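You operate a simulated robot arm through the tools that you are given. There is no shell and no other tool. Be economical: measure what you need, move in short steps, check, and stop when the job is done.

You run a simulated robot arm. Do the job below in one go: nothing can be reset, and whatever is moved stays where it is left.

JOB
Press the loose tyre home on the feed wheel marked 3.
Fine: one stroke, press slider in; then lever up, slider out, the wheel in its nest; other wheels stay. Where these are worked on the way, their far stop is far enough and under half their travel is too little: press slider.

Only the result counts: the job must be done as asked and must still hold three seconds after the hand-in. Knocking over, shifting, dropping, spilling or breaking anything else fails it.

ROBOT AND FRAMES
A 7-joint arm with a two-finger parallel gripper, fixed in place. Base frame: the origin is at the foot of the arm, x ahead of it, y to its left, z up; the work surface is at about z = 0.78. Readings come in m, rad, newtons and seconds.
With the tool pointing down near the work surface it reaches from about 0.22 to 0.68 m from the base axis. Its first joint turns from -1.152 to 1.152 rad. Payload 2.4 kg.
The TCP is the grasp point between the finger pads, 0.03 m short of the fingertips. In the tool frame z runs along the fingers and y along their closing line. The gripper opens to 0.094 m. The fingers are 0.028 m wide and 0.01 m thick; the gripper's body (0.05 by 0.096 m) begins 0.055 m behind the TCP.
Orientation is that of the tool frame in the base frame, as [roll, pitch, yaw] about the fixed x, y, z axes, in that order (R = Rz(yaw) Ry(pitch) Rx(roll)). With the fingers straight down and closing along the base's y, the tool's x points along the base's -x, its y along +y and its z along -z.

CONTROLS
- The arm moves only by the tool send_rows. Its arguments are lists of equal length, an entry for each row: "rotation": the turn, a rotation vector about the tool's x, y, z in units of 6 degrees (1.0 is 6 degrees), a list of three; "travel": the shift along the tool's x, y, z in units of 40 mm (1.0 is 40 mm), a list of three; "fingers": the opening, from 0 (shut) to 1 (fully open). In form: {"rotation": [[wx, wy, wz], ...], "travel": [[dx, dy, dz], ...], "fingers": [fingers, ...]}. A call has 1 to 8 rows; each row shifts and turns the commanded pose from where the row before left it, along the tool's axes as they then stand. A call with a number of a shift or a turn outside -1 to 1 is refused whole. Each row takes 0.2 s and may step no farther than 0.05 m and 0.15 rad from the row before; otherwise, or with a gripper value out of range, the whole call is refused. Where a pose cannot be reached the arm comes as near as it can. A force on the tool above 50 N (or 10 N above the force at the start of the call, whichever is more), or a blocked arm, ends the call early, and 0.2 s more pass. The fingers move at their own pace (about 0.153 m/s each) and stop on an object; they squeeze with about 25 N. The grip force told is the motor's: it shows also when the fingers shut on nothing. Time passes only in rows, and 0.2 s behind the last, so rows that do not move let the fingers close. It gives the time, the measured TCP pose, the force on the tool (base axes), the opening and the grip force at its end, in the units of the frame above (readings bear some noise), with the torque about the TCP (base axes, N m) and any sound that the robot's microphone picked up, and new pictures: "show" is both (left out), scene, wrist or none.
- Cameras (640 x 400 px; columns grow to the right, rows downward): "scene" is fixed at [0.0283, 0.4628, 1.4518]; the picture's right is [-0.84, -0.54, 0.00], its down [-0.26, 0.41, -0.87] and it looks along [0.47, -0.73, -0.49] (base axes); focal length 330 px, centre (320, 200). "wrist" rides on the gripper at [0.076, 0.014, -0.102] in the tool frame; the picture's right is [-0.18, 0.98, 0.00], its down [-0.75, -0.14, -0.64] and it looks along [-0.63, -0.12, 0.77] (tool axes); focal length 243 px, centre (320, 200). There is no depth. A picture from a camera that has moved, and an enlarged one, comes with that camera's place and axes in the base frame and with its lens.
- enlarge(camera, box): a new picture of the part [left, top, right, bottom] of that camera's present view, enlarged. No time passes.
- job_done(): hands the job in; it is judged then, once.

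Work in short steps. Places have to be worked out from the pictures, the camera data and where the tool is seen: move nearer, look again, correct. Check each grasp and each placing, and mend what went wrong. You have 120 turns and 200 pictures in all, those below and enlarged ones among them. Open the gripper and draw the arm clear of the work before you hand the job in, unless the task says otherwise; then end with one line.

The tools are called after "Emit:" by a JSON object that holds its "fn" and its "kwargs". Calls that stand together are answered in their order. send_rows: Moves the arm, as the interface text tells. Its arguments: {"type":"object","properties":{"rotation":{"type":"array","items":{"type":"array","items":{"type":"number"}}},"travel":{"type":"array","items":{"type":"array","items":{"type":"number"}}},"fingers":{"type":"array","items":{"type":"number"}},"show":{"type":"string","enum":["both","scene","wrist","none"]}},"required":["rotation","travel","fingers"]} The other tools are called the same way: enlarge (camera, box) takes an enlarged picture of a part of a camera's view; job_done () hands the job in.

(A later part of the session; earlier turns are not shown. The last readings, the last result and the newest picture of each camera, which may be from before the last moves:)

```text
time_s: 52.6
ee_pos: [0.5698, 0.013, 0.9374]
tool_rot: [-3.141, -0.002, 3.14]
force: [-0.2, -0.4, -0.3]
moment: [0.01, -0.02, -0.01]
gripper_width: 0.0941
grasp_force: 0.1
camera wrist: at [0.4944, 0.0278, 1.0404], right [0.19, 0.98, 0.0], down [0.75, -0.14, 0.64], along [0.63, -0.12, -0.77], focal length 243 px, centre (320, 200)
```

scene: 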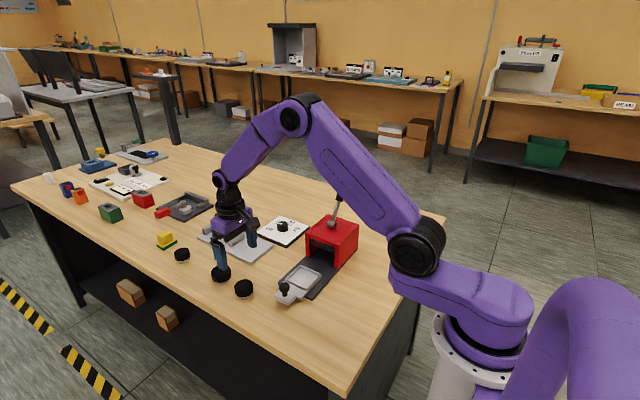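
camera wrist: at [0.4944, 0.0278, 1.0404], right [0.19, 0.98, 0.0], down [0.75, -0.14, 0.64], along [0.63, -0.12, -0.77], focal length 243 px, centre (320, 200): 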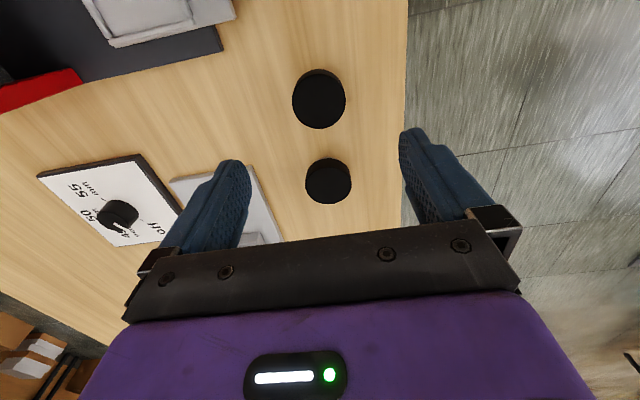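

C stands back at its place. Now wheel B (≈0.670, 0.004): move over it.

Emit:
{"fn": "send_rows", "kwargs": {"rotation": [[0, 0, 0], [0, 0, 0], [0, 0, 0], [0, 0, 0]], "travel": [[-0.9, -0.07, 0], [-0.9, -0.07, 0], [-0.7, -0.06, 0], [0, 0, 0]], "fingers": [1, 1, 1, 1], "show": "wrist"}}

Emit:
{"fn": "enlarge", "kwargs": {"camera": "wrist", "box": [280, 60, 380, 140]}}

```text
time_s: 53.6
ee_pos: [0.6695, 0.0039, 0.937]
tool_rot: [-3.141, -0.001, 3.14]
force: [-1.1, -0.2, -1.1]
moment: [-0.01, -0.01, -0.01]
gripper_width: 0.0938
grasp_force: 0.1
camera wrist: at [0.5934, 0.0184, 1.0407], right [0.19, 0.98, 0.0], down [0.75, -0.14, 0.64], along [0.63, -0.12, -0.77], focal length 243 px, centre (320, 200)
```

wrist: 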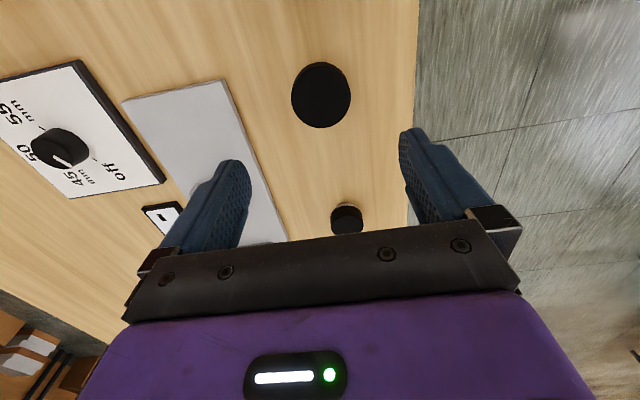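

```text
5.00 times, centred on (330, 100) of wrist
camera zoom: at [0.5934, 0.0184, 1.0407], right [0.19, 0.98, 0.0], down [0.75, -0.14, 0.64], along [0.63, -0.12, -0.77], focal length 1213 px, centre (270, 700)
```

zoom: 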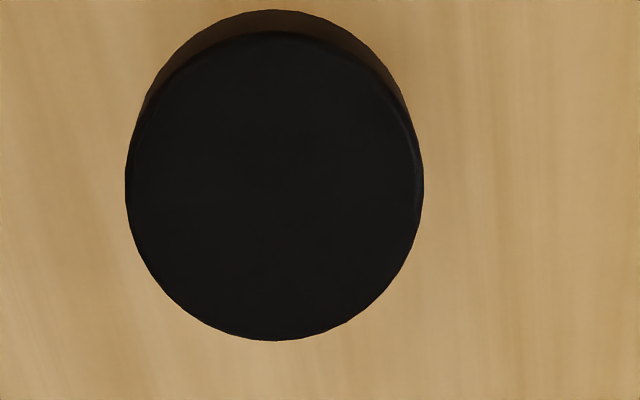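

Top is blank. Descend on B, grip and lift it to see its underside.

Emit:
{"fn": "send_rows", "kwargs": {"rotation": [[0, 0, 0], [0, 0, 0], [0, 0, 0], [0, 0, 0], [0, 0, 0], [0, 0, 0], [0, 0, 0], [0, 0, 0]], "travel": [[0.13, 0.02, 1], [0, 0, 1], [0, 0, 0.6], [0, 0, 0.4], [0, 0, 0], [0, 0, 0], [0, 0, 0], [0, 0, 0]], "fingers": [1, 1, 1, 1, 0.6, 0, 0, 0], "show": "wrist"}}

```text
time_s: 55.4
ee_pos: [0.6636, 0.0054, 0.8183]
tool_rot: [-3.142, 0.0, 3.141]
force: [-0.9, -0.3, 0.7]
moment: [-0.05, -0.02, 0.02]
gripper_width: 0.0539
grasp_force: 24.6
camera wrist: at [0.5885, 0.0195, 0.9203], right [0.19, 0.98, 0.0], down [0.75, -0.14, 0.64], along [0.63, -0.12, -0.77], focal length 243 px, centre (320, 200)
```

wrist: 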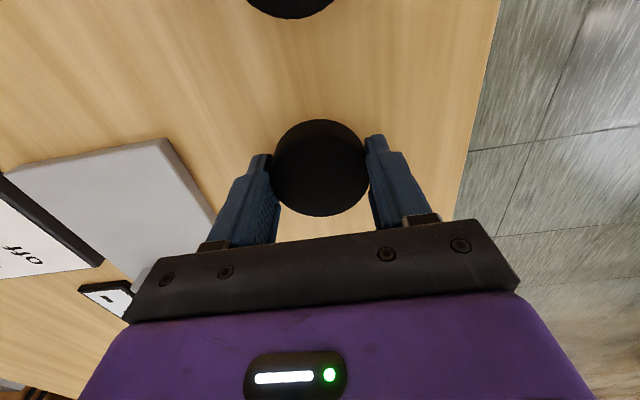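

Emit:
{"fn": "send_rows", "kwargs": {"rotation": [[0, 0, 0], [0, 0, 0], [0, 0, 0], [0, 0, 0], [0, 0, 0], [0, 0, 0], [0, 0, 0], [0, 0, 0]], "travel": [[0, 0, -0.4], [0, 0, -0.8], [0, 0, -0.8], [0.7, 0, -0.8], [0.7, 0, -0.8], [0.8, 0, -0.8], [0.8, 0, -0.8], [0.75, 0, -0.8]], "fingers": [0, 0, 0, 0, 0, 0, 0, 0], "show": "none"}}

Emit:
{"fn": "send_rows", "kwargs": {"rotation": [[-1, 0, 0], [-1, 0, 0], [-1, 0, 0], [-1, 0, 0], [-1, 0, 0], [-1, 0, 0], [-1, 0, 0], [-1, 0, 0]], "travel": [[0, 0, -0.6], [0, 0, 0], [0, 0, 0], [0, 0, 0], [0, 0, 0], [0, 0, 0], [0, 0, 0], [0, 0, 0]], "fingers": [0, 0, 0, 0, 0, 0, 0, 0], "show": "none"}}

Emit:
{"fn": "send_rows", "kwargs": {"rotation": [[-1, 0, 0], [-1, 0, 0], [-1, 0, 0], [-1, 0, 0], [-1, 0, 0], [-1, 0, 0], [-1, 0, 0], [-1, 0, 0]], "travel": [[0, 0, 0], [0, 0, 0], [0, 0, 0], [0, 0, 0], [0, 0, 0], [0, 0, 0], [0, 0, 0], [0, 0, 0]], "fingers": [0, 0, 0, 0, 0, 0, 0, 0], "show": "none"}}

Emit:
{"fn": "enlarge", "kwargs": {"camera": "scene", "box": [215, 160, 285, 215]}}

```text
time_s: 57.2
ee_pos: [0.5149, 0.0073, 1.0559]
tool_rot: [3.141, 0.0, 3.141]
force: [0.2, -0.7, -1.0]
moment: [-0.02, -0.02, 0.01]
gripper_width: 0.054
grasp_force: 25.1
```

```text
time_s: 59.0
ee_pos: [0.515, 0.0063, 1.0808]
tool_rot: [2.301, 0.001, 3.14]
force: [0.5, 0.1, -0.9]
moment: [-0.03, 0.02, 0.02]
gripper_width: 0.054
grasp_force: 24.9
```

```text
time_s: 60.8
ee_pos: [0.5146, 0.0057, 1.0815]
tool_rot: [1.466, -0.001, 3.141]
force: [0.5, -0.2, -0.2]
moment: [-0.08, 0.0, 0.04]
gripper_width: 0.054
grasp_force: 25.3
```

```text
7.27 times, centred on (250, 188) of scene
camera zoom: at [0.0283, 0.4628, 1.4518], right [-0.84, -0.54, 0.0], down [-0.26, 0.41, -0.87], along [0.47, -0.73, -0.49], focal length 2398 px, centre (829, 291)
```

zoom: 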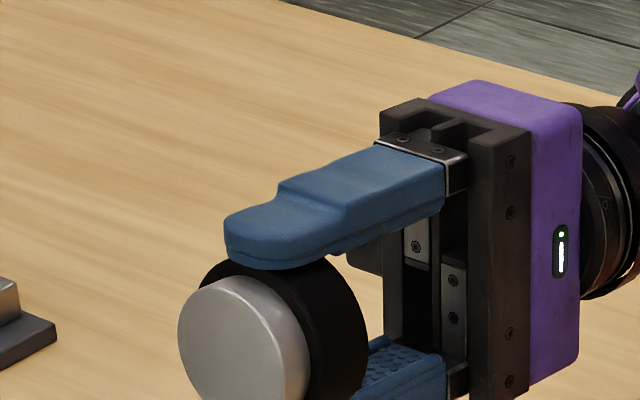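

Emit:
{"fn": "enlarge", "kwargs": {"camera": "scene", "box": [226, 184, 262, 212]}}

Emit:
{"fn": "send_rows", "kwargs": {"rotation": [[0, 1, 0], [0, 1, 0], [0, 0, -1], [0, 0, -1], [0, 0, -1], [0, 0, -1], [0, 0, -1], [0, 0, -1]], "travel": [[0, 0, 0], [0, 0, 0], [0, 0, 0], [0, 0, 0], [0, 0, 0], [0, 0, 0], [0, 0, 0], [0, 0, 0]], "fingers": [0, 0, 0, 0, 0, 0, 0, 0], "show": "none"}}

Emit:
{"fn": "enlarge", "kwargs": {"camera": "scene", "box": [222, 180, 266, 215]}}

```text
14.29 times, centred on (244, 198) of scene
camera zoom: at [0.0283, 0.4628, 1.4518], right [-0.84, -0.54, 0.0], down [-0.26, 0.41, -0.87], along [0.47, -0.73, -0.49], focal length 4711 px, centre (1406, 229)
```

zoom: 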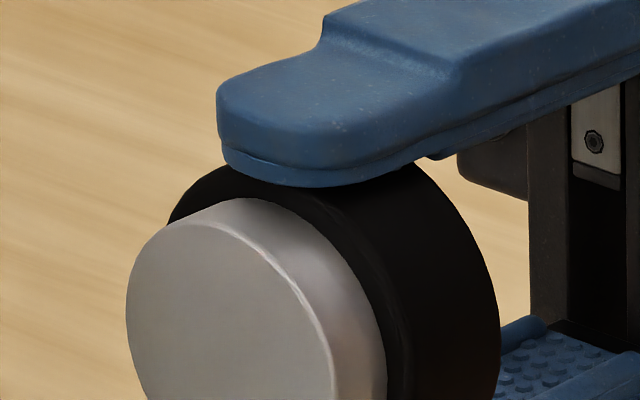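

```text
time_s: 62.6
ee_pos: [0.5151, 0.0056, 1.0815]
tool_rot: [1.443, 0.647, -3.011]
force: [0.3, -0.4, -1.0]
moment: [0.0, 0.0, 0.01]
gripper_width: 0.0539
grasp_force: 25.3
```

```text
11.43 times, centred on (244, 198) of scene
camera zoom: at [0.0283, 0.4628, 1.4518], right [-0.84, -0.54, 0.0], down [-0.26, 0.41, -0.87], along [0.47, -0.73, -0.49], focal length 3768 px, centre (1189, 229)
```

zoom: 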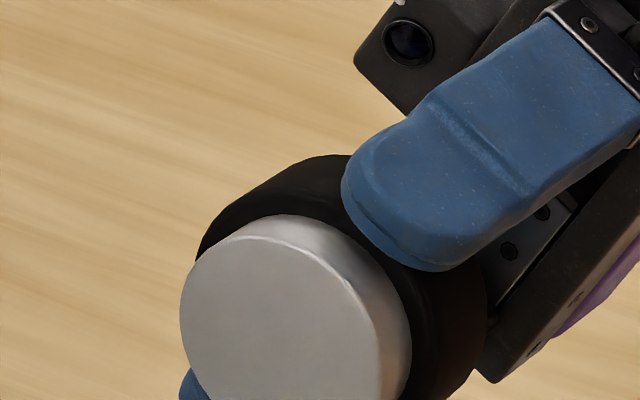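

B is blank as well. I'll look for marks elsewhere: wheel A, the vacated spot, and other parts of the bench.

Emit:
{"fn": "enlarge", "kwargs": {"camera": "scene", "box": [165, 240, 200, 268]}}

Emit:
{"fn": "enlarge", "kwargs": {"camera": "scene", "box": [130, 200, 310, 312]}}

Emit:
{"fn": "enlarge", "kwargs": {"camera": "scene", "box": [200, 190, 380, 302]}}

```text
14.29 times, centred on (182, 254) of scene
camera zoom: at [0.0283, 0.4628, 1.4518], right [-0.84, -0.54, 0.0], down [-0.26, 0.41, -0.87], along [0.47, -0.73, -0.49], focal length 4711 px, centre (2284, -571)
```

zoom: 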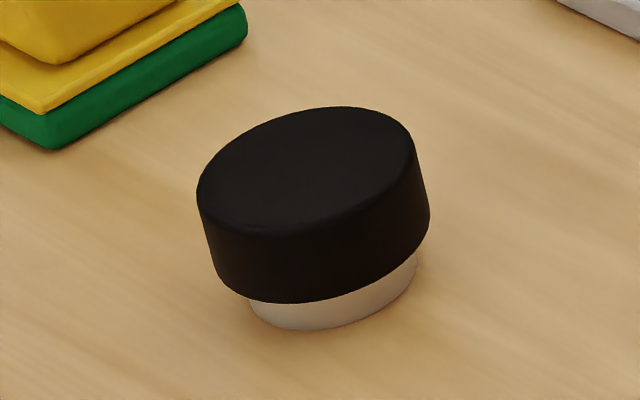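

```text
3.56 times, centred on (220, 256) of scene
camera zoom: at [0.0283, 0.4628, 1.4518], right [-0.84, -0.54, 0.0], down [-0.26, 0.41, -0.87], along [0.47, -0.73, -0.49], focal length 1172 px, centre (676, 1)
```

zoom: 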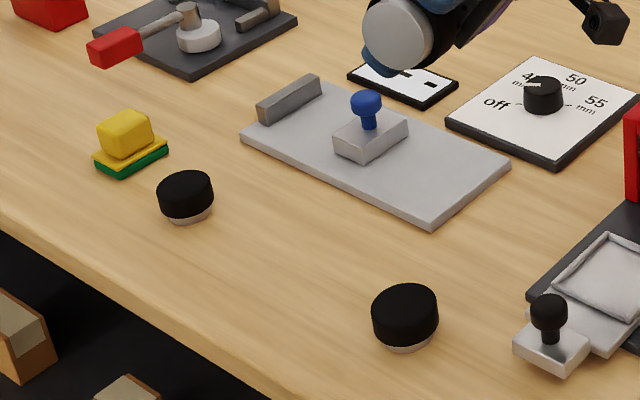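

```text
3.56 times, centred on (290, 246) of scene
camera zoom: at [0.0283, 0.4628, 1.4518], right [-0.84, -0.54, 0.0], down [-0.26, 0.41, -0.87], along [0.47, -0.73, -0.49], focal length 1172 px, centre (427, 36)
```

zoom: 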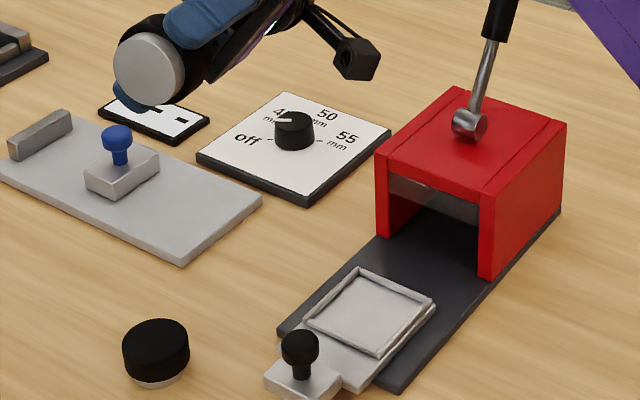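

Emit:
{"fn": "send_rows", "kwargs": {"rotation": [[0, 0, 0]], "travel": [[0, 0, 0]], "fingers": [0], "show": "wrist"}}

Emit:
{"fn": "enlarge", "kwargs": {"camera": "wrist", "box": [265, 110, 375, 220]}}

Emit:
{"fn": "enlarge", "kwargs": {"camera": "scene", "box": [225, 205, 312, 255]}}

```text
time_s: 63.0
ee_pos: [0.5157, 0.0048, 1.0822]
tool_rot: [1.443, 0.646, -3.012]
force: [0.3, -0.2, -1.2]
moment: [-0.05, 0.0, 0.0]
gripper_width: 0.0538
grasp_force: 25.0
camera wrist: at [0.4676, -0.1051, 1.0367], right [-0.42, -0.18, 0.89], down [0.81, -0.52, 0.28], along [0.41, 0.84, 0.37], focal length 243 px, centre (320, 200)
```

wrist: 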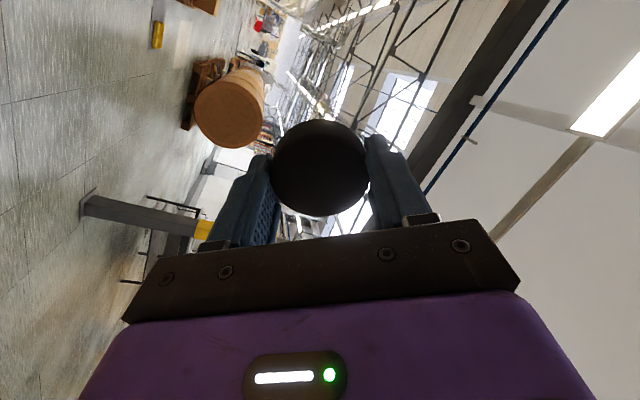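

```text
3.64 times, centred on (320, 165) of wrist
camera zoom: at [0.4676, -0.1051, 1.0367], right [-0.42, -0.18, 0.89], down [0.81, -0.52, 0.28], along [0.41, 0.84, 0.37], focal length 882 px, centre (320, 327)
```

zoom: 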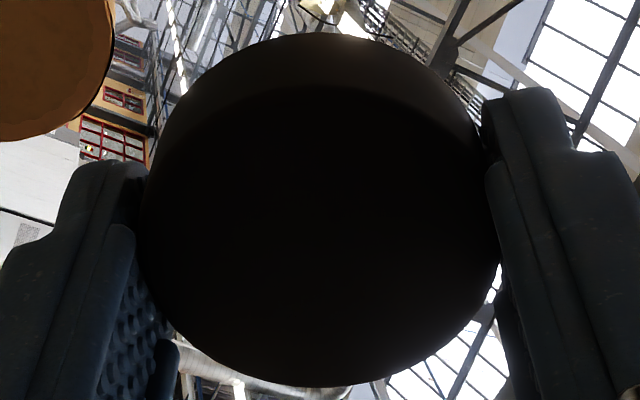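

```text
7.36 times, centred on (268, 230) of scene
camera zoom: at [0.0283, 0.4628, 1.4518], right [-0.84, -0.54, 0.0], down [-0.26, 0.41, -0.87], along [0.47, -0.73, -0.49], focal length 2426 px, centre (699, -21)
```

zoom: 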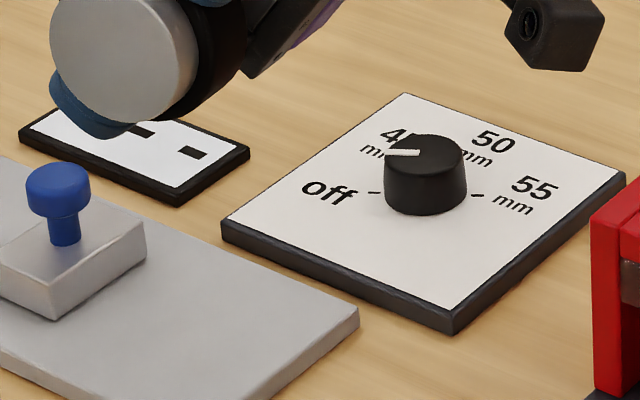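

B's face is also blank, but a sector of its hub rim (original +x side) hasn't been seen. I'll spin it further to view that sector.

Emit:
{"fn": "send_rows", "kwargs": {"rotation": [[0, 0, -1], [0, 0, -1], [0, 0, -1], [0, 0, -1], [0, 0, -1], [0, 0, -1], [0, 0, -1], [0, 0, -1]], "travel": [[0, 0, 0], [0, 0, 0], [0, 0, 0], [0, 0, 0], [0, 0, 0], [0, 0, 0], [0, 0, 0], [0, 0, 0]], "fingers": [0, 0, 0, 0, 0, 0, 0, 0], "show": "none"}}

Emit:
{"fn": "enlarge", "kwargs": {"camera": "scene", "box": [222, 180, 266, 215]}}

Emit:
{"fn": "send_rows", "kwargs": {"rotation": [[0, 0, -1], [0, 0, -1], [0, 0, -1], [0, 0, -1], [0, 0, -1], [0, 0, -1], [0, 0, -1], [0, 0, -1]], "travel": [[0, 0, 0], [0, 0, 0], [0, 0, 0], [0, 0, 0], [0, 0, 0], [0, 0, 0], [0, 0, 0], [0, 0, 0]], "fingers": [0, 0, 0, 0, 0, 0, 0, 0], "show": "none"}}

Emit:
{"fn": "enlarge", "kwargs": {"camera": "scene", "box": [222, 180, 266, 215]}}

```text
time_s: 64.8
ee_pos: [0.5142, 0.0056, 1.0811]
tool_rot: [0.663, 1.439, 2.447]
force: [0.0, -0.1, -1.0]
moment: [-0.03, 0.0, 0.01]
gripper_width: 0.0539
grasp_force: 24.7
```

```text
11.43 times, centred on (244, 198) of scene
camera zoom: at [0.0283, 0.4628, 1.4518], right [-0.84, -0.54, 0.0], down [-0.26, 0.41, -0.87], along [0.47, -0.73, -0.49], focal length 3768 px, centre (1189, 229)
```

zoom: 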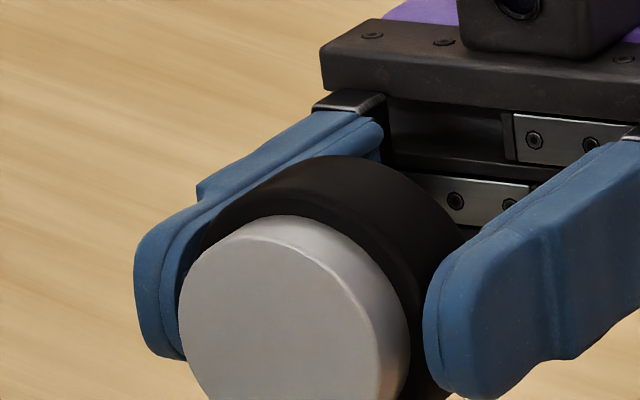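

```text
time_s: 66.6
ee_pos: [0.521, 0.0075, 1.081]
tool_rot: [-1.423, 0.808, 0.324]
force: [-0.4, 5.7, -0.9]
moment: [0.02, 0.01, 0.12]
gripper_width: 0.0538
grasp_force: 24.3
out of reach, approached as far as the arm can: row 6
```

```text
11.43 times, centred on (244, 198) of scene
camera zoom: at [0.0287, 0.4632, 1.4516], right [-0.84, -0.54, 0.0], down [-0.26, 0.41, -0.87], along [0.47, -0.73, -0.49], focal length 3768 px, centre (1189, 229)
```

zoom: 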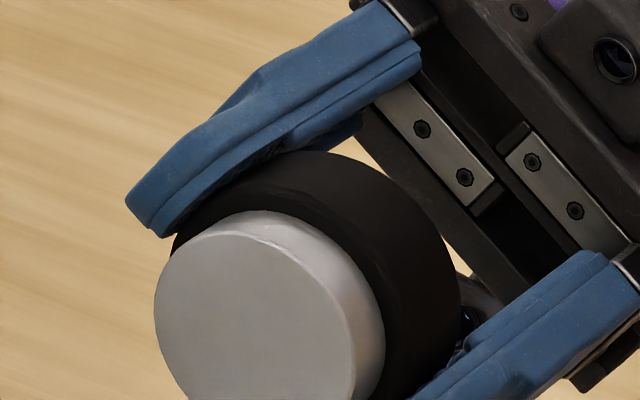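

B is blank all around too. I'll unwind the rotations and return B to its place, then inspect wheel A's far side and the panel by the dial.

Emit:
{"fn": "send_rows", "kwargs": {"rotation": [[0, 0, 1], [0, 0, 1], [0, 0, 1], [0, 0, 1], [0, 0, 1], [0, 0, 1], [0, 0, 1], [0, 0, 1]], "travel": [[0, 0, 0], [0, 0, 0], [0, 0, 0], [0, 0, 0], [0, 0, 0], [0, 0, 0], [0, 0, 0], [0, 0, 0]], "fingers": [0, 0, 0, 0, 0, 0, 0, 0], "show": "none"}}

Emit:
{"fn": "send_rows", "kwargs": {"rotation": [[0, 0, 1], [0, 0, 1], [0, 0, 1], [0, 0, 1], [0, 0, 1], [0, 0, 1], [0, 0, 1], [0, 0, 1]], "travel": [[0, 0, 0], [0, 0, 0], [0, 0, 0], [0, 0, 0], [0, 0, 0], [0, 0, 0], [0, 0, 0], [0, 0, 0]], "fingers": [0, 0, 0, 0, 0, 0, 0, 0], "show": "none"}}

Emit:
{"fn": "send_rows", "kwargs": {"rotation": [[0, 0, 1], [0, 0, 1], [0, 0, 1], [0, 0, 1], [0, 0, 1], [0, 0, 1], [0, -1, 0], [0, -1, 0]], "travel": [[0, 0, 0], [0, 0, 0], [0, 0, 0], [0, 0, 0], [0, 0, 0], [0, 0, 0], [0, 0, 0], [0, 0, 0]], "fingers": [0, 0, 0, 0, 0, 0, 0, 0], "show": "none"}}

Emit:
{"fn": "send_rows", "kwargs": {"rotation": [[1, 0, 0], [1, 0, 0], [1, 0, 0], [1, 0, 0], [1, 0, 0], [1, 0, 0], [1, 0, 0], [1, 0, 0]], "travel": [[0, 0, 0], [0, 0, 0], [0, 0, 0], [0, 0, 0], [0, 0, 0], [0, 0, 0], [0, 0, 0], [0, 0, 0]], "fingers": [0, 0, 0, 0, 0, 0, 0, 0], "show": "none"}}

Emit:
{"fn": "send_rows", "kwargs": {"rotation": [[1, 0, 0], [1, 0, 0], [1, 0, 0], [1, 0, 0], [1, 0, 0], [1, 0, 0], [1, 0, 0], [1, 0, 0]], "travel": [[0, 0, 0], [0, 0, 0], [0, 0, 0], [0, 0, 0], [0, 0, 0], [0, 0, 0], [0, 0, 0], [0, 0, 0]], "fingers": [0, 0, 0, 0, 0, 0, 0, 0], "show": "none"}}

```text
time_s: 68.4
ee_pos: [0.5188, 0.0022, 1.0797]
tool_rot: [0.693, 1.438, 2.479]
force: [-0.3, -0.6, -1.3]
moment: [-0.02, 0.02, -0.01]
gripper_width: 0.0539
grasp_force: 24.7
```

```text
time_s: 70.2
ee_pos: [0.5198, 0.002, 1.0797]
tool_rot: [1.443, 0.644, -3.01]
force: [-1.0, -0.8, -0.9]
moment: [-0.04, 0.03, 0.01]
gripper_width: 0.0537
grasp_force: 25.4
```

```text
time_s: 72.0
ee_pos: [0.5202, 0.0021, 1.08]
tool_rot: [1.467, -0.003, 3.136]
force: [-0.4, -0.6, -1.2]
moment: [-0.05, 0.03, -0.03]
gripper_width: 0.0538
grasp_force: 24.7
```

```text
time_s: 73.8
ee_pos: [0.5202, 0.0028, 1.0807]
tool_rot: [2.305, -0.001, 3.141]
force: [0.4, -0.7, -1.7]
moment: [-0.04, 0.02, 0.0]
gripper_width: 0.0539
grasp_force: 24.5
```

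```text
time_s: 75.6
ee_pos: [0.5205, 0.0015, 1.0799]
tool_rot: [-3.14, 0.003, 3.139]
force: [-0.2, 0.6, -1.7]
moment: [0.01, -0.01, -0.01]
gripper_width: 0.0541
grasp_force: 25.0
```

Emit:
{"fn": "send_rows", "kwargs": {"rotation": [[0, 0, 0], [0, 0, 0], [0, 0, 0], [0, 0, 0], [0, 0, 0], [0, 0, 0], [0, 0, 0], [0, 0, 0]], "travel": [[-0.9, 0.1, 0.5], [-0.9, 0, 0.8], [-0.9, 0, 0.8], [-0.88, 0, 0.8], [0, 0, 1], [0, 0, 1], [0, 0, 0.8], [0, 0, 0.5]], "fingers": [0, 0, 0, 0, 0, 0, 0, 0], "show": "none"}}

```text
time_s: 77.4
ee_pos: [0.6633, 0.0058, 0.8318]
tool_rot: [3.141, 0.0, 3.14]
force: [0.5, 0.1, -2.3]
moment: [0.01, 0.01, 0.01]
gripper_width: 0.054
grasp_force: 25.1
```

Emit:
{"fn": "send_rows", "kwargs": {"rotation": [[0, 0, 0], [0, 0, 0], [0, 0, 0], [0, 0, 0], [0, 0, 0], [0, 0, 0], [0, 0, 0], [0, 0, 0]], "travel": [[0, 0, 0.2], [0, 0, 0.14], [0, 0, 0], [0, 0, 0], [0, 0, 0], [0, 0, 0], [0, 0, -1], [0, 0, -1]], "fingers": [0, 0, 0, 0.8, 1, 1, 1, 1], "show": "scene"}}

```text
time_s: 79.2
ee_pos: [0.6623, 0.0055, 0.898]
tool_rot: [-3.141, -0.001, 3.139]
force: [0.1, -0.2, -0.7]
moment: [-0.03, 0.03, -0.01]
gripper_width: 0.0939
grasp_force: 0.0
```

scene: 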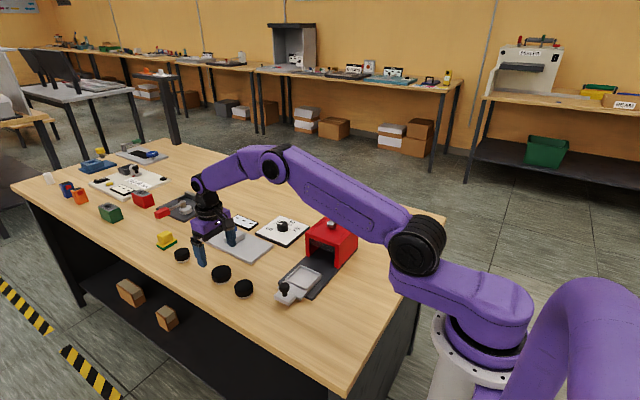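

B is back. Now look at wheel A from its -x/-y side and at the panel.

Emit:
{"fn": "send_rows", "kwargs": {"rotation": [[0, 0, 0], [0, 0, 0], [0, 0, 0], [0, 0, 0], [0, 0, 0], [0, 0, 0], [0, 0, 0], [0, 0, 0]], "travel": [[0, 0, -1], [0.2, -0.8, -0.6], [0.2, -0.9, 0], [0.2, -0.9, 0], [0.2, -0.9, 0], [0.2, -0.9, 0], [0.2, -0.9, 0], [0.2, -0.9, 0]], "fingers": [1, 1, 1, 1, 1, 1, 1, 1], "show": "none"}}

Emit:
{"fn": "send_rows", "kwargs": {"rotation": [[0, 0, -1], [0, 0, -1], [0, 0, -1], [0, 0, -1], [0, 0, -1], [0, 0, -1], [0, -1, 0], [0, -1, 0]], "travel": [[0, 0, 0], [0, 0, 0], [0, 0, 0], [0, 0, 0], [0, 0, 0], [0, 0, 0], [0, 0, 0], [0, 0, 0]], "fingers": [1, 1, 1, 1, 1, 1, 1, 1], "show": "wrist"}}

```text
time_s: 81.0
ee_pos: [0.606, -0.2418, 0.9626]
tool_rot: [3.141, 0.001, 3.139]
force: [0.1, -0.2, 0.3]
moment: [-0.01, 0.04, -0.02]
gripper_width: 0.0941
grasp_force: 0.0
```

```text
time_s: 82.8
ee_pos: [0.6074, -0.241, 0.9619]
tool_rot: [-3.141, 0.21, -2.516]
force: [0.1, -0.1, -0.7]
moment: [0.0, -0.01, 0.0]
gripper_width: 0.0941
grasp_force: 0.1
camera wrist: at [0.521, -0.287, 1.0481], right [-0.43, 0.9, 0.04], down [0.57, 0.24, 0.79], along [0.7, 0.36, -0.62], focal length 243 px, centre (320, 200)
```

wrist: 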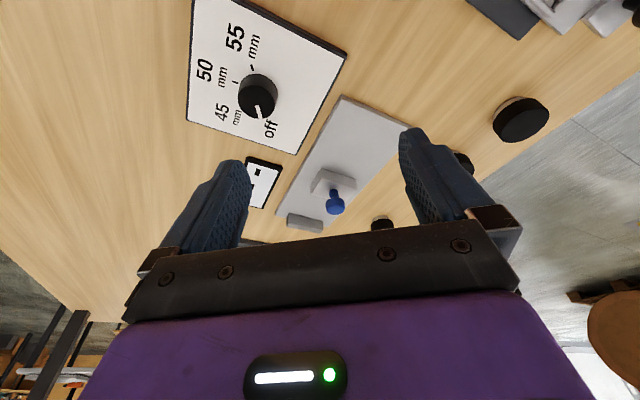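

Emit:
{"fn": "send_rows", "kwargs": {"rotation": [[0, -1, 0], [0, -1, 0], [0, 0, 0]], "travel": [[0, 0, 0], [0, 0, 0], [0, 0, 0]], "fingers": [1, 1, 1], "show": "wrist"}}

Emit:
{"fn": "enlarge", "kwargs": {"camera": "wrist", "box": [340, 160, 420, 220]}}

Emit:
{"fn": "enlarge", "kwargs": {"camera": "wrist", "box": [160, 0, 400, 160]}}

```text
time_s: 83.6
ee_pos: [0.6066, -0.2418, 0.9626]
tool_rot: [3.141, 0.42, -2.516]
force: [0.0, 0.3, -0.6]
moment: [0.0, -0.02, 0.02]
gripper_width: 0.094
grasp_force: 0.1
camera wrist: at [0.5086, -0.2958, 1.026], right [-0.44, 0.89, 0.07], down [0.43, 0.14, 0.89], along [0.79, 0.43, -0.44], focal length 243 px, centre (320, 200)
```

wrist: 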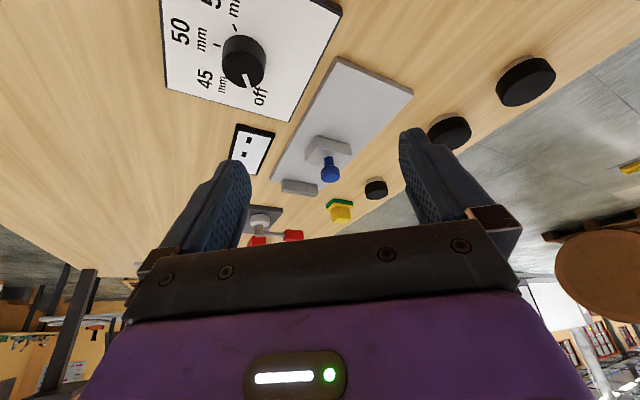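

```text
6.67 times, centred on (380, 190) of wrist
camera zoom: at [0.5086, -0.2958, 1.026], right [-0.44, 0.89, 0.07], down [0.43, 0.14, 0.89], along [0.79, 0.43, -0.44], focal length 1618 px, centre (-80, 267)
```

zoom: 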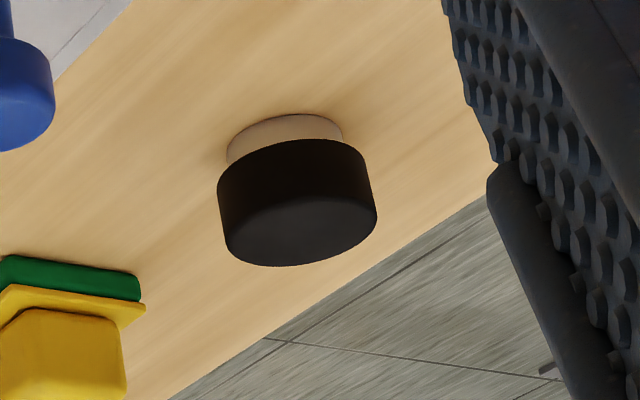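

```text
2.50 times, centred on (280, 80) of wrist
camera zoom: at [0.5086, -0.2958, 1.026], right [-0.44, 0.89, 0.07], down [0.43, 0.14, 0.89], along [0.79, 0.43, -0.44], focal length 606 px, centre (420, 500)
```

zoom: 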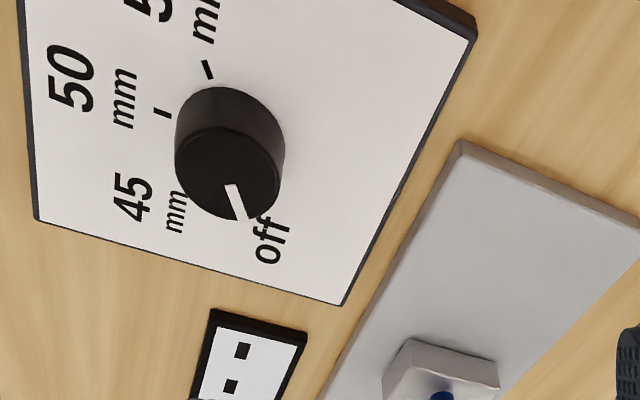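

No mark is visible on any wheel, so the dial and its three-window panel are likely the way to learn it. I'll look at the dial from above and test reach there.

Emit:
{"fn": "send_rows", "kwargs": {"rotation": [[0, 1, 0], [0, 1, 0], [0, 1, 0], [0, 1, 0], [0, 0, 0], [0, 0, 0], [0, 0, 0]], "travel": [[0, 0, 0], [0, 0, 0], [0, 0, 0], [0, 0, 0], [-0.22, -0.7, 0.3], [-0.22, -0.73, 0.3], [0, 0, 0]], "fingers": [1, 1, 1, 1, 1, 1, 1], "show": "wrist"}}

Emit:
{"fn": "enlarge", "kwargs": {"camera": "wrist", "box": [230, 30, 410, 190]}}

```text
time_s: 85.2
ee_pos: [0.6409, -0.2699, 0.942]
tool_rot: [3.14, -0.002, -2.515]
force: [-0.5, 0.0, 0.0]
moment: [0.04, 0.02, -0.03]
gripper_width: 0.0943
grasp_force: 0.1
out of reach, approached as far as the arm can: row 6
camera wrist: at [0.5714, -0.303, 1.0455], right [-0.43, 0.9, 0.0], down [0.69, 0.33, 0.64], along [0.58, 0.27, -0.77], focal length 243 px, centre (320, 200)
```

wrist: 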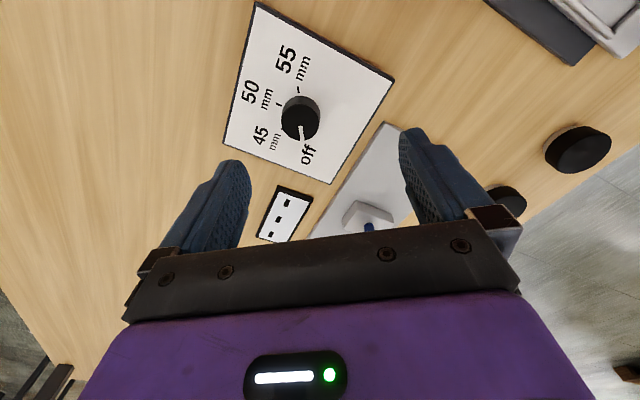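

```text
2.50 times, centred on (320, 110) of wrist
camera zoom: at [0.5714, -0.303, 1.0455], right [-0.43, 0.9, 0.0], down [0.69, 0.33, 0.64], along [0.58, 0.27, -0.77], focal length 606 px, centre (320, 425)
```

zoom: 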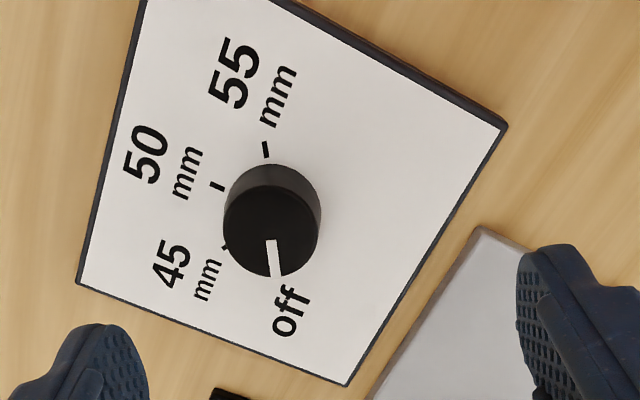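

The dial is at about (0.663, -0.281), just outside tool-down reach, so I'll turn the yaw and tilt the fingers outward 24° to work there.

Emit:
{"fn": "send_rows", "kwargs": {"rotation": [[0, 0, 1], [0, 0, 1], [0, 0, 1], [0, 0, 1], [0, 0, 0.8], [0, -1, 0], [0, -1, 0], [0, -1, 0]], "travel": [[0, 0, 0], [0, 0, 0], [0, 0, 0], [0, 0, 0], [0, 0, 0], [0, 0, 0], [0, 0, 0], [0, 0, 0]], "fingers": [1, 1, 1, 1, 1, 1, 1, 1], "show": "none"}}

Emit:
{"fn": "send_rows", "kwargs": {"rotation": [[0, -1, 0], [0, 0, 0], [0, 0, 0]], "travel": [[0, 0, 0], [0, 0, 0.5], [0, 0, 0]], "fingers": [1, 1, 1], "show": "wrist"}}

```text
time_s: 87.0
ee_pos: [0.6409, -0.2693, 0.9411]
tool_rot: [3.14, 0.316, -3.019]
force: [0.5, 0.4, -0.3]
moment: [-0.01, 0.0, -0.03]
gripper_width: 0.0942
grasp_force: 0.0
```

```text
time_s: 87.8
ee_pos: [0.6492, -0.2695, 0.9253]
tool_rot: [-3.141, 0.418, -3.018]
force: [0.6, 0.2, 0.9]
moment: [0.02, 0.02, 0.02]
gripper_width: 0.0942
grasp_force: 0.0
camera wrist: at [0.5367, -0.2688, 0.9879], right [0.05, 1.0, 0.07], down [0.44, -0.09, 0.89], along [0.9, -0.01, -0.44], focal length 243 px, centre (320, 200)
```

wrist: 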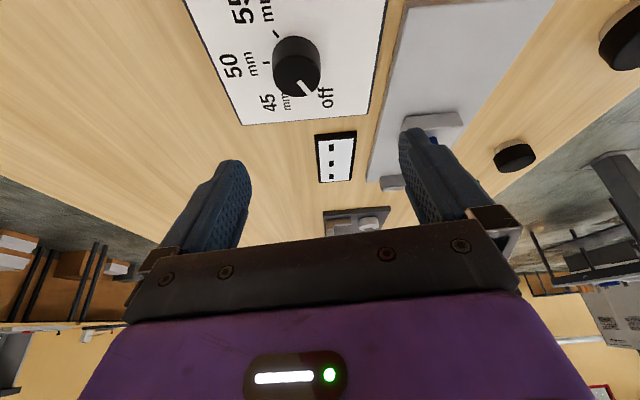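

Emit:
{"fn": "send_rows", "kwargs": {"rotation": [[0, 0, 0], [0, 0, 0], [0, 0, 0]], "travel": [[0.23, -0.17, 0.65], [0.23, -0.16, 0.65], [0, 0, 0]], "fingers": [1, 1, 0.8], "show": "wrist"}}

Emit:
{"fn": "enlarge", "kwargs": {"camera": "scene", "box": [220, 190, 320, 260]}}

```text
time_s: 88.6
ee_pos: [0.6536, -0.2825, 0.8689]
tool_rot: [-3.141, 0.419, -3.018]
force: [-0.5, 0.0, -0.6]
moment: [0.0, 0.02, -0.01]
gripper_width: 0.075
grasp_force: 0.1
camera wrist: at [0.542, -0.2816, 0.9328], right [0.05, 1.0, 0.07], down [0.44, -0.09, 0.89], along [0.9, -0.01, -0.44], focal length 243 px, centre (320, 200)
```

wrist: 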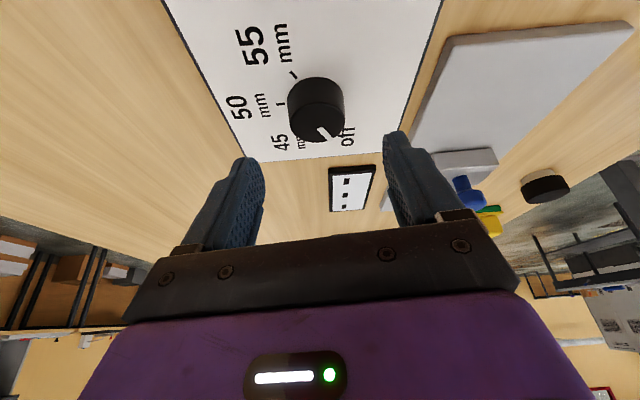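

```text
5.71 times, centred on (270, 225) of scene
camera zoom: at [0.0283, 0.4628, 1.4518], right [-0.84, -0.54, 0.0], down [-0.26, 0.41, -0.87], along [0.47, -0.73, -0.49], focal length 1884 px, centre (606, 57)
```

zoom: 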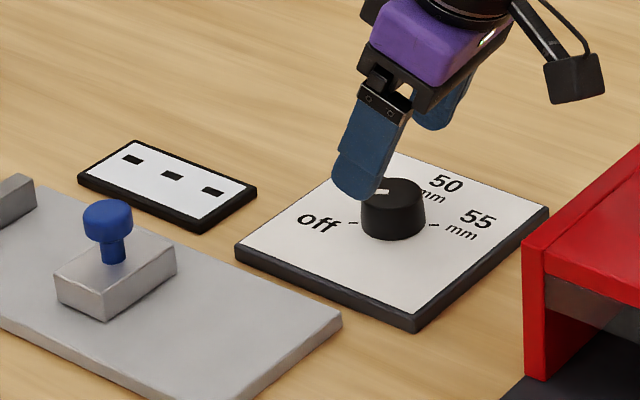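

Aligned with the knob. Descend and grip it.

Emit:
{"fn": "send_rows", "kwargs": {"rotation": [[0, 0, 0], [0, 0, 0], [0, 0, 0], [0, 0, 0], [0, 0, 0]], "travel": [[0.21, 0.03, 0.5], [0.21, 0.02, 0.47], [0, 0, 0], [0, 0, 0], [0, 0, 0]], "fingers": [0.8, 0.8, 0.8, 0, 0], "show": "wrist"}}

Emit:
{"fn": "enlarge", "kwargs": {"camera": "scene", "box": [220, 190, 320, 260]}}

```text
time_s: 89.8
ee_pos: [0.6553, -0.2809, 0.8273]
tool_rot: [-3.14, 0.422, -3.019]
force: [6.3, -7.2, -6.7]
moment: [-0.05, -0.68, -0.08]
gripper_width: 0.0388
grasp_force: 44.3
camera wrist: at [0.5429, -0.2803, 0.8906], right [0.05, 1.0, 0.07], down [0.44, -0.09, 0.89], along [0.9, -0.01, -0.44], focal length 243 px, centre (320, 200)
```

wrist: 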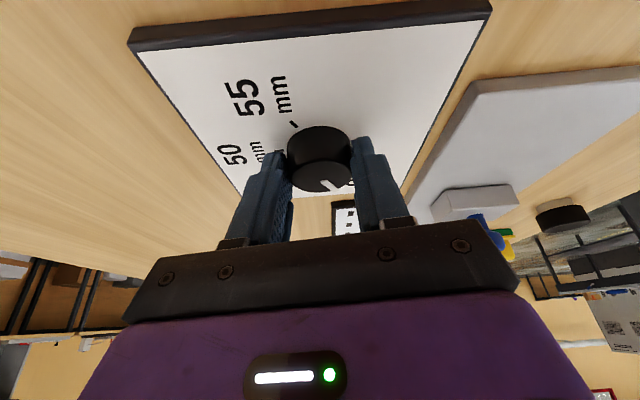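

```text
5.71 times, centred on (270, 225) of scene
camera zoom: at [0.0286, 0.4626, 1.4519], right [-0.84, -0.54, 0.0], down [-0.26, 0.41, -0.87], along [0.47, -0.73, -0.49], focal length 1884 px, centre (606, 57)
```

zoom: 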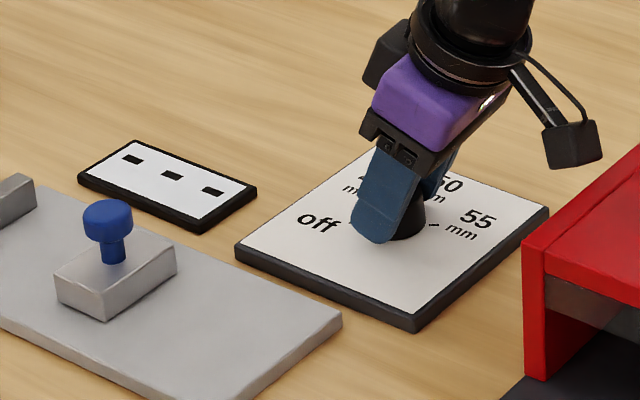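

Gripped at 39 mm. Turn clockwise (seen from above) 30° first, checking forces.

Emit:
{"fn": "send_rows", "kwargs": {"rotation": [[0.407, 0, 0.914], [0.407, 0, 0.914], [0.407, 0, 0.914], [0.407, 0, 0.914], [0.407, 0, 0.914], [0, 0, 0]], "travel": [[0, 0.023, 0], [0, 0.023, 0], [0, 0.023, 0], [0, 0.023, 0], [0, 0.023, 0], [0, 0, 0]], "fingers": [0, 0, 0, 0, 0, 0], "show": "scene"}}

Emit:
{"fn": "enlarge", "kwargs": {"camera": "scene", "box": [220, 190, 320, 260]}}

```text
time_s: 91.2
ee_pos: [0.6558, -0.2763, 0.8285]
tool_rot: [3.141, 0.421, 2.74]
force: [8.2, -12.0, 0.0]
moment: [-0.57, 0.09, -0.08]
gripper_width: 0.0388
grasp_force: 45.0
```

scene: 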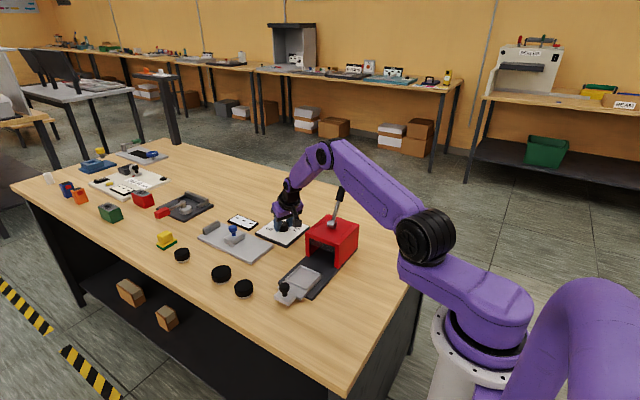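

```text
5.71 times, centred on (270, 225) of scene
camera zoom: at [0.0285, 0.4625, 1.4519], right [-0.84, -0.54, 0.0], down [-0.26, 0.41, -0.87], along [0.47, -0.73, -0.49], focal length 1884 px, centre (606, 57)
```

zoom: 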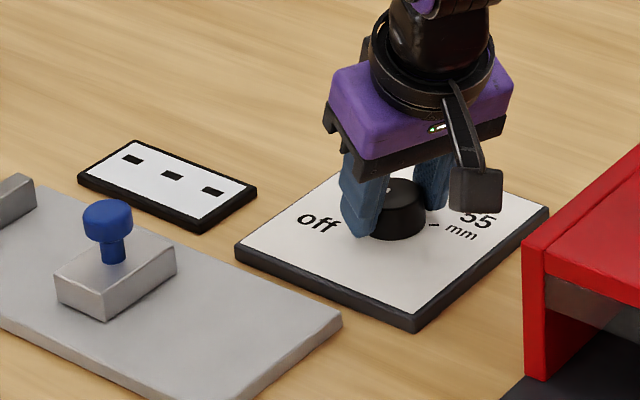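

Emit:
{"fn": "send_rows", "kwargs": {"rotation": [[0.407, 0, 0.914], [0.407, 0, 0.914], [0.407, 0, 0.914], [0.407, 0, 0.914], [0.407, 0, 0.914], [0, 0, 0]], "travel": [[0, 0.023, 0], [0, 0.023, 0], [0, 0.023, 0], [0, 0.023, 0], [0, 0.023, 0], [0, 0, 0]], "fingers": [0, 0, 0, 0, 0, 0], "show": "wrist"}}

Emit:
{"fn": "enlarge", "kwargs": {"camera": "scene", "box": [220, 190, 320, 260]}}

```text
time_s: 92.6
ee_pos: [0.6591, -0.2717, 0.8281]
tool_rot: [3.139, 0.421, 2.217]
force: [10.9, -16.7, 0.1]
moment: [-1.09, -0.49, 0.0]
gripper_width: 0.0389
grasp_force: 45.2
camera wrist: at [0.6034, -0.1744, 0.8907], right [0.89, 0.46, 0.08], down [0.14, -0.43, 0.89], along [0.44, -0.78, -0.44], focal length 243 px, centre (320, 200)
```

wrist: 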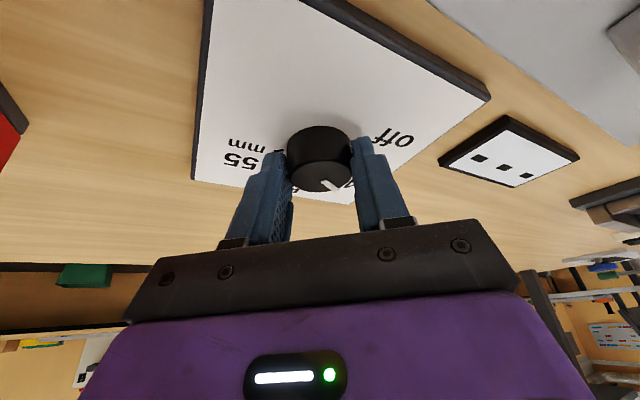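

```text
5.71 times, centred on (270, 225) of scene
camera zoom: at [0.0285, 0.4625, 1.452], right [-0.84, -0.54, 0.0], down [-0.26, 0.41, -0.87], along [0.47, -0.73, -0.49], focal length 1884 px, centre (606, 57)
```

zoom: 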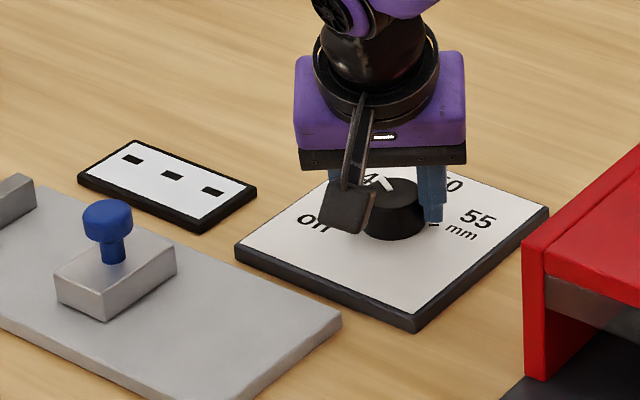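

Knob now points at 45; no window lit. Regrip and turn on to 50.

Emit:
{"fn": "send_rows", "kwargs": {"rotation": [[0, 0, 0], [0, 0, 0], [-0.407, 0, -0.914], [-0.407, 0, -0.914], [-0.407, 0, -0.914], [-0.407, 0, -0.914], [-0.407, 0, -0.914], [0, 0, 0]], "travel": [[0, 0, 0], [0, 0, 0], [0, -0.023, 0], [0, -0.023, 0], [0, -0.023, 0], [0, -0.023, 0], [0, -0.023, 0], [0, 0, 0]], "fingers": [0.85, 0.85, 0.85, 0.85, 0.85, 0.85, 0.85, 0.85], "show": "none"}}

Emit:
{"fn": "send_rows", "kwargs": {"rotation": [[-0.407, 0, -0.914], [-0.407, 0, -0.914], [-0.407, 0, -0.914], [-0.407, 0, -0.914], [-0.407, 0, -0.914], [0, 0, 0], [0, 0, 0], [0, 0, 0]], "travel": [[0, -0.023, 0], [0, -0.023, 0], [0, -0.023, 0], [0, -0.023, 0], [0, -0.023, 0], [0, 0, 0], [0, 0, 0], [0, 0, 0]], "fingers": [0.85, 0.85, 0.85, 0.85, 0.85, 0, 0, 0], "show": "wrist"}}

```text
time_s: 94.4
ee_pos: [0.6543, -0.2744, 0.8273]
tool_rot: [3.141, 0.418, 2.743]
force: [-0.3, 0.2, -0.4]
moment: [0.05, -0.04, 0.0]
gripper_width: 0.0799
grasp_force: 0.0
```

```text
time_s: 96.2
ee_pos: [0.6539, -0.2809, 0.8275]
tool_rot: [-3.138, 0.421, -3.02]
force: [5.0, -10.4, -6.0]
moment: [-0.12, -0.61, -0.11]
gripper_width: 0.0384
grasp_force: 44.8
camera wrist: at [0.5422, -0.2803, 0.8907], right [0.05, 1.0, 0.07], down [0.44, -0.09, 0.89], along [0.9, -0.01, -0.44], focal length 243 px, centre (320, 200)
```

wrist: 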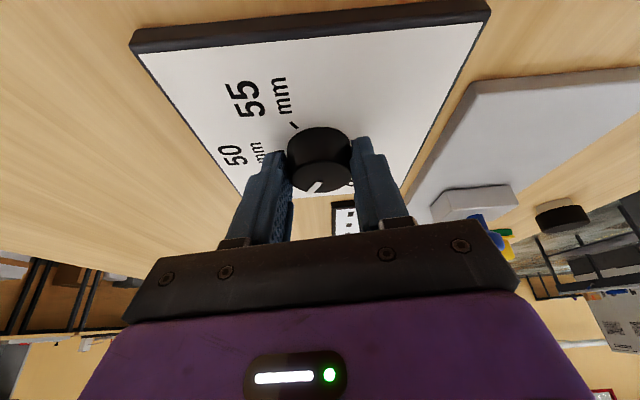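

Emit:
{"fn": "send_rows", "kwargs": {"rotation": [[0.407, 0, 0.914], [0.407, 0, 0.914], [0.407, 0, 0.914], [0.407, 0, 0.914], [0.407, 0, 0.914]], "travel": [[0, -0.02, 0], [0, 0.023, 0], [0, 0.023, 0], [0, 0.023, 0], [0, 0.023, 0]], "fingers": [0, 0, 0, 0, 0], "show": "none"}}

Emit:
{"fn": "send_rows", "kwargs": {"rotation": [[0.407, 0, 0.914], [0.407, 0, 0.914], [0.407, 0, 0.914], [0.407, 0, 0.914], [0.407, 0, 0.914], [0, 0, 0]], "travel": [[0, 0.0, 0], [0, 0.0, 0], [0, 0.023, 0], [0, 0.023, 0], [0, 0.023, 0], [0, 0, 0]], "fingers": [0, 0, 0, 0, 0, 0], "show": "wrist"}}

Emit:
{"fn": "enlarge", "kwargs": {"camera": "scene", "box": [220, 190, 320, 260]}}

```text
time_s: 97.4
ee_pos: [0.6561, -0.2756, 0.8272]
tool_rot: [3.141, 0.421, 2.743]
force: [1.6, -5.9, 8.5]
moment: [0.24, 0.81, -0.07]
gripper_width: 0.0383
grasp_force: 44.7
```

```text
time_s: 98.8
ee_pos: [0.6581, -0.2703, 0.828]
tool_rot: [3.139, 0.421, 2.217]
force: [12.4, 6.7, 4.3]
moment: [-0.02, -0.46, 0.11]
gripper_width: 0.0383
grasp_force: 45.1
camera wrist: at [0.6026, -0.1742, 0.8908], right [0.88, 0.46, 0.08], down [0.14, -0.43, 0.89], along [0.44, -0.78, -0.44], focal length 243 px, centre (320, 200)
```

wrist: 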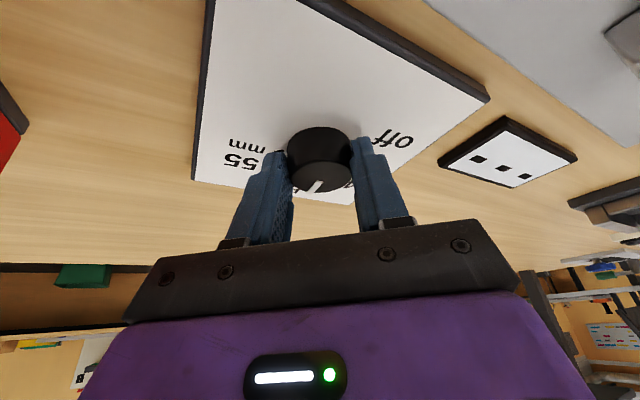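

```text
5.71 times, centred on (270, 225) of scene
camera zoom: at [0.0284, 0.463, 1.4518], right [-0.84, -0.54, 0.0], down [-0.26, 0.41, -0.87], along [0.47, -0.73, -0.49], focal length 1884 px, centre (606, 57)
```

zoom: 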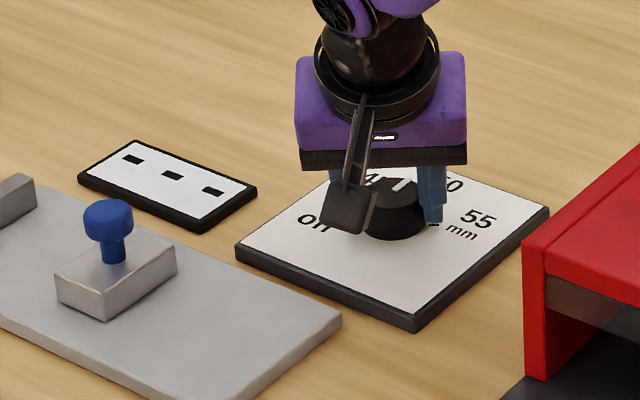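

Release and rise a bit to see the pointer clearly.

Emit:
{"fn": "send_rows", "kwargs": {"rotation": [[0, 0, 0], [0, 0, 0], [0, 0, 0], [0, 0, 0], [0, 0, 0]], "travel": [[0, 0, 0], [0, 0, 0], [-0.35, 0, -0.9], [-0.35, 0, -0.9], [0, 0, 0]], "fingers": [0.85, 0.85, 0.85, 0.85, 0.85], "show": "wrist"}}

Emit:
{"fn": "enlarge", "kwargs": {"camera": "wrist", "box": [200, 0, 440, 170]}}

Emit:
{"fn": "enlarge", "kwargs": {"camera": "scene", "box": [220, 190, 320, 260]}}

```text
time_s: 100.0
ee_pos: [0.6542, -0.271, 0.9052]
tool_rot: [3.14, 0.417, 2.219]
force: [-0.9, -0.2, 0.1]
moment: [0.03, 0.0, 0.02]
gripper_width: 0.0798
grasp_force: 0.0
camera wrist: at [0.5986, -0.1737, 0.9677], right [0.89, 0.46, 0.07], down [0.15, -0.43, 0.89], along [0.44, -0.78, -0.44], focal length 243 px, centre (320, 200)
```

wrist: 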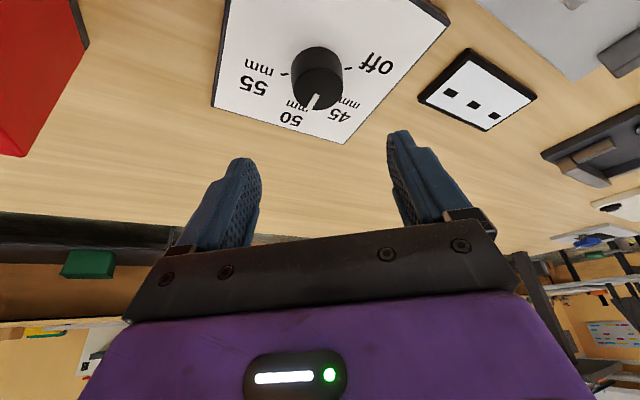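

```text
2.35 times, centred on (320, 85) of wrist
camera zoom: at [0.5986, -0.1737, 0.9677], right [0.89, 0.46, 0.07], down [0.15, -0.43, 0.89], along [0.44, -0.78, -0.44], focal length 571 px, centre (320, 471)
```

zoom: 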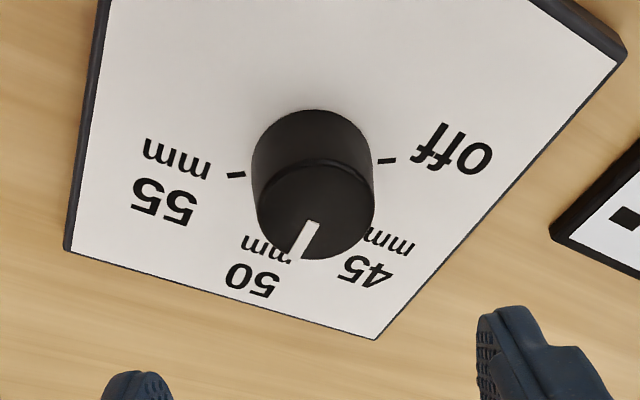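

```text
5.71 times, centred on (270, 225) of scene
camera zoom: at [0.0283, 0.4628, 1.4518], right [-0.84, -0.54, 0.0], down [-0.26, 0.41, -0.87], along [0.47, -0.73, -0.49], focal length 1884 px, centre (606, 57)
```

zoom: 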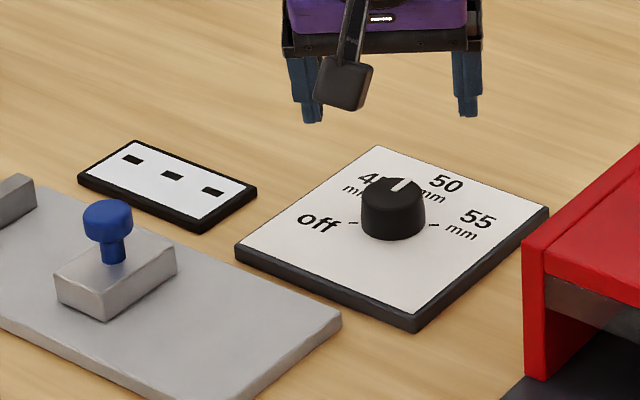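

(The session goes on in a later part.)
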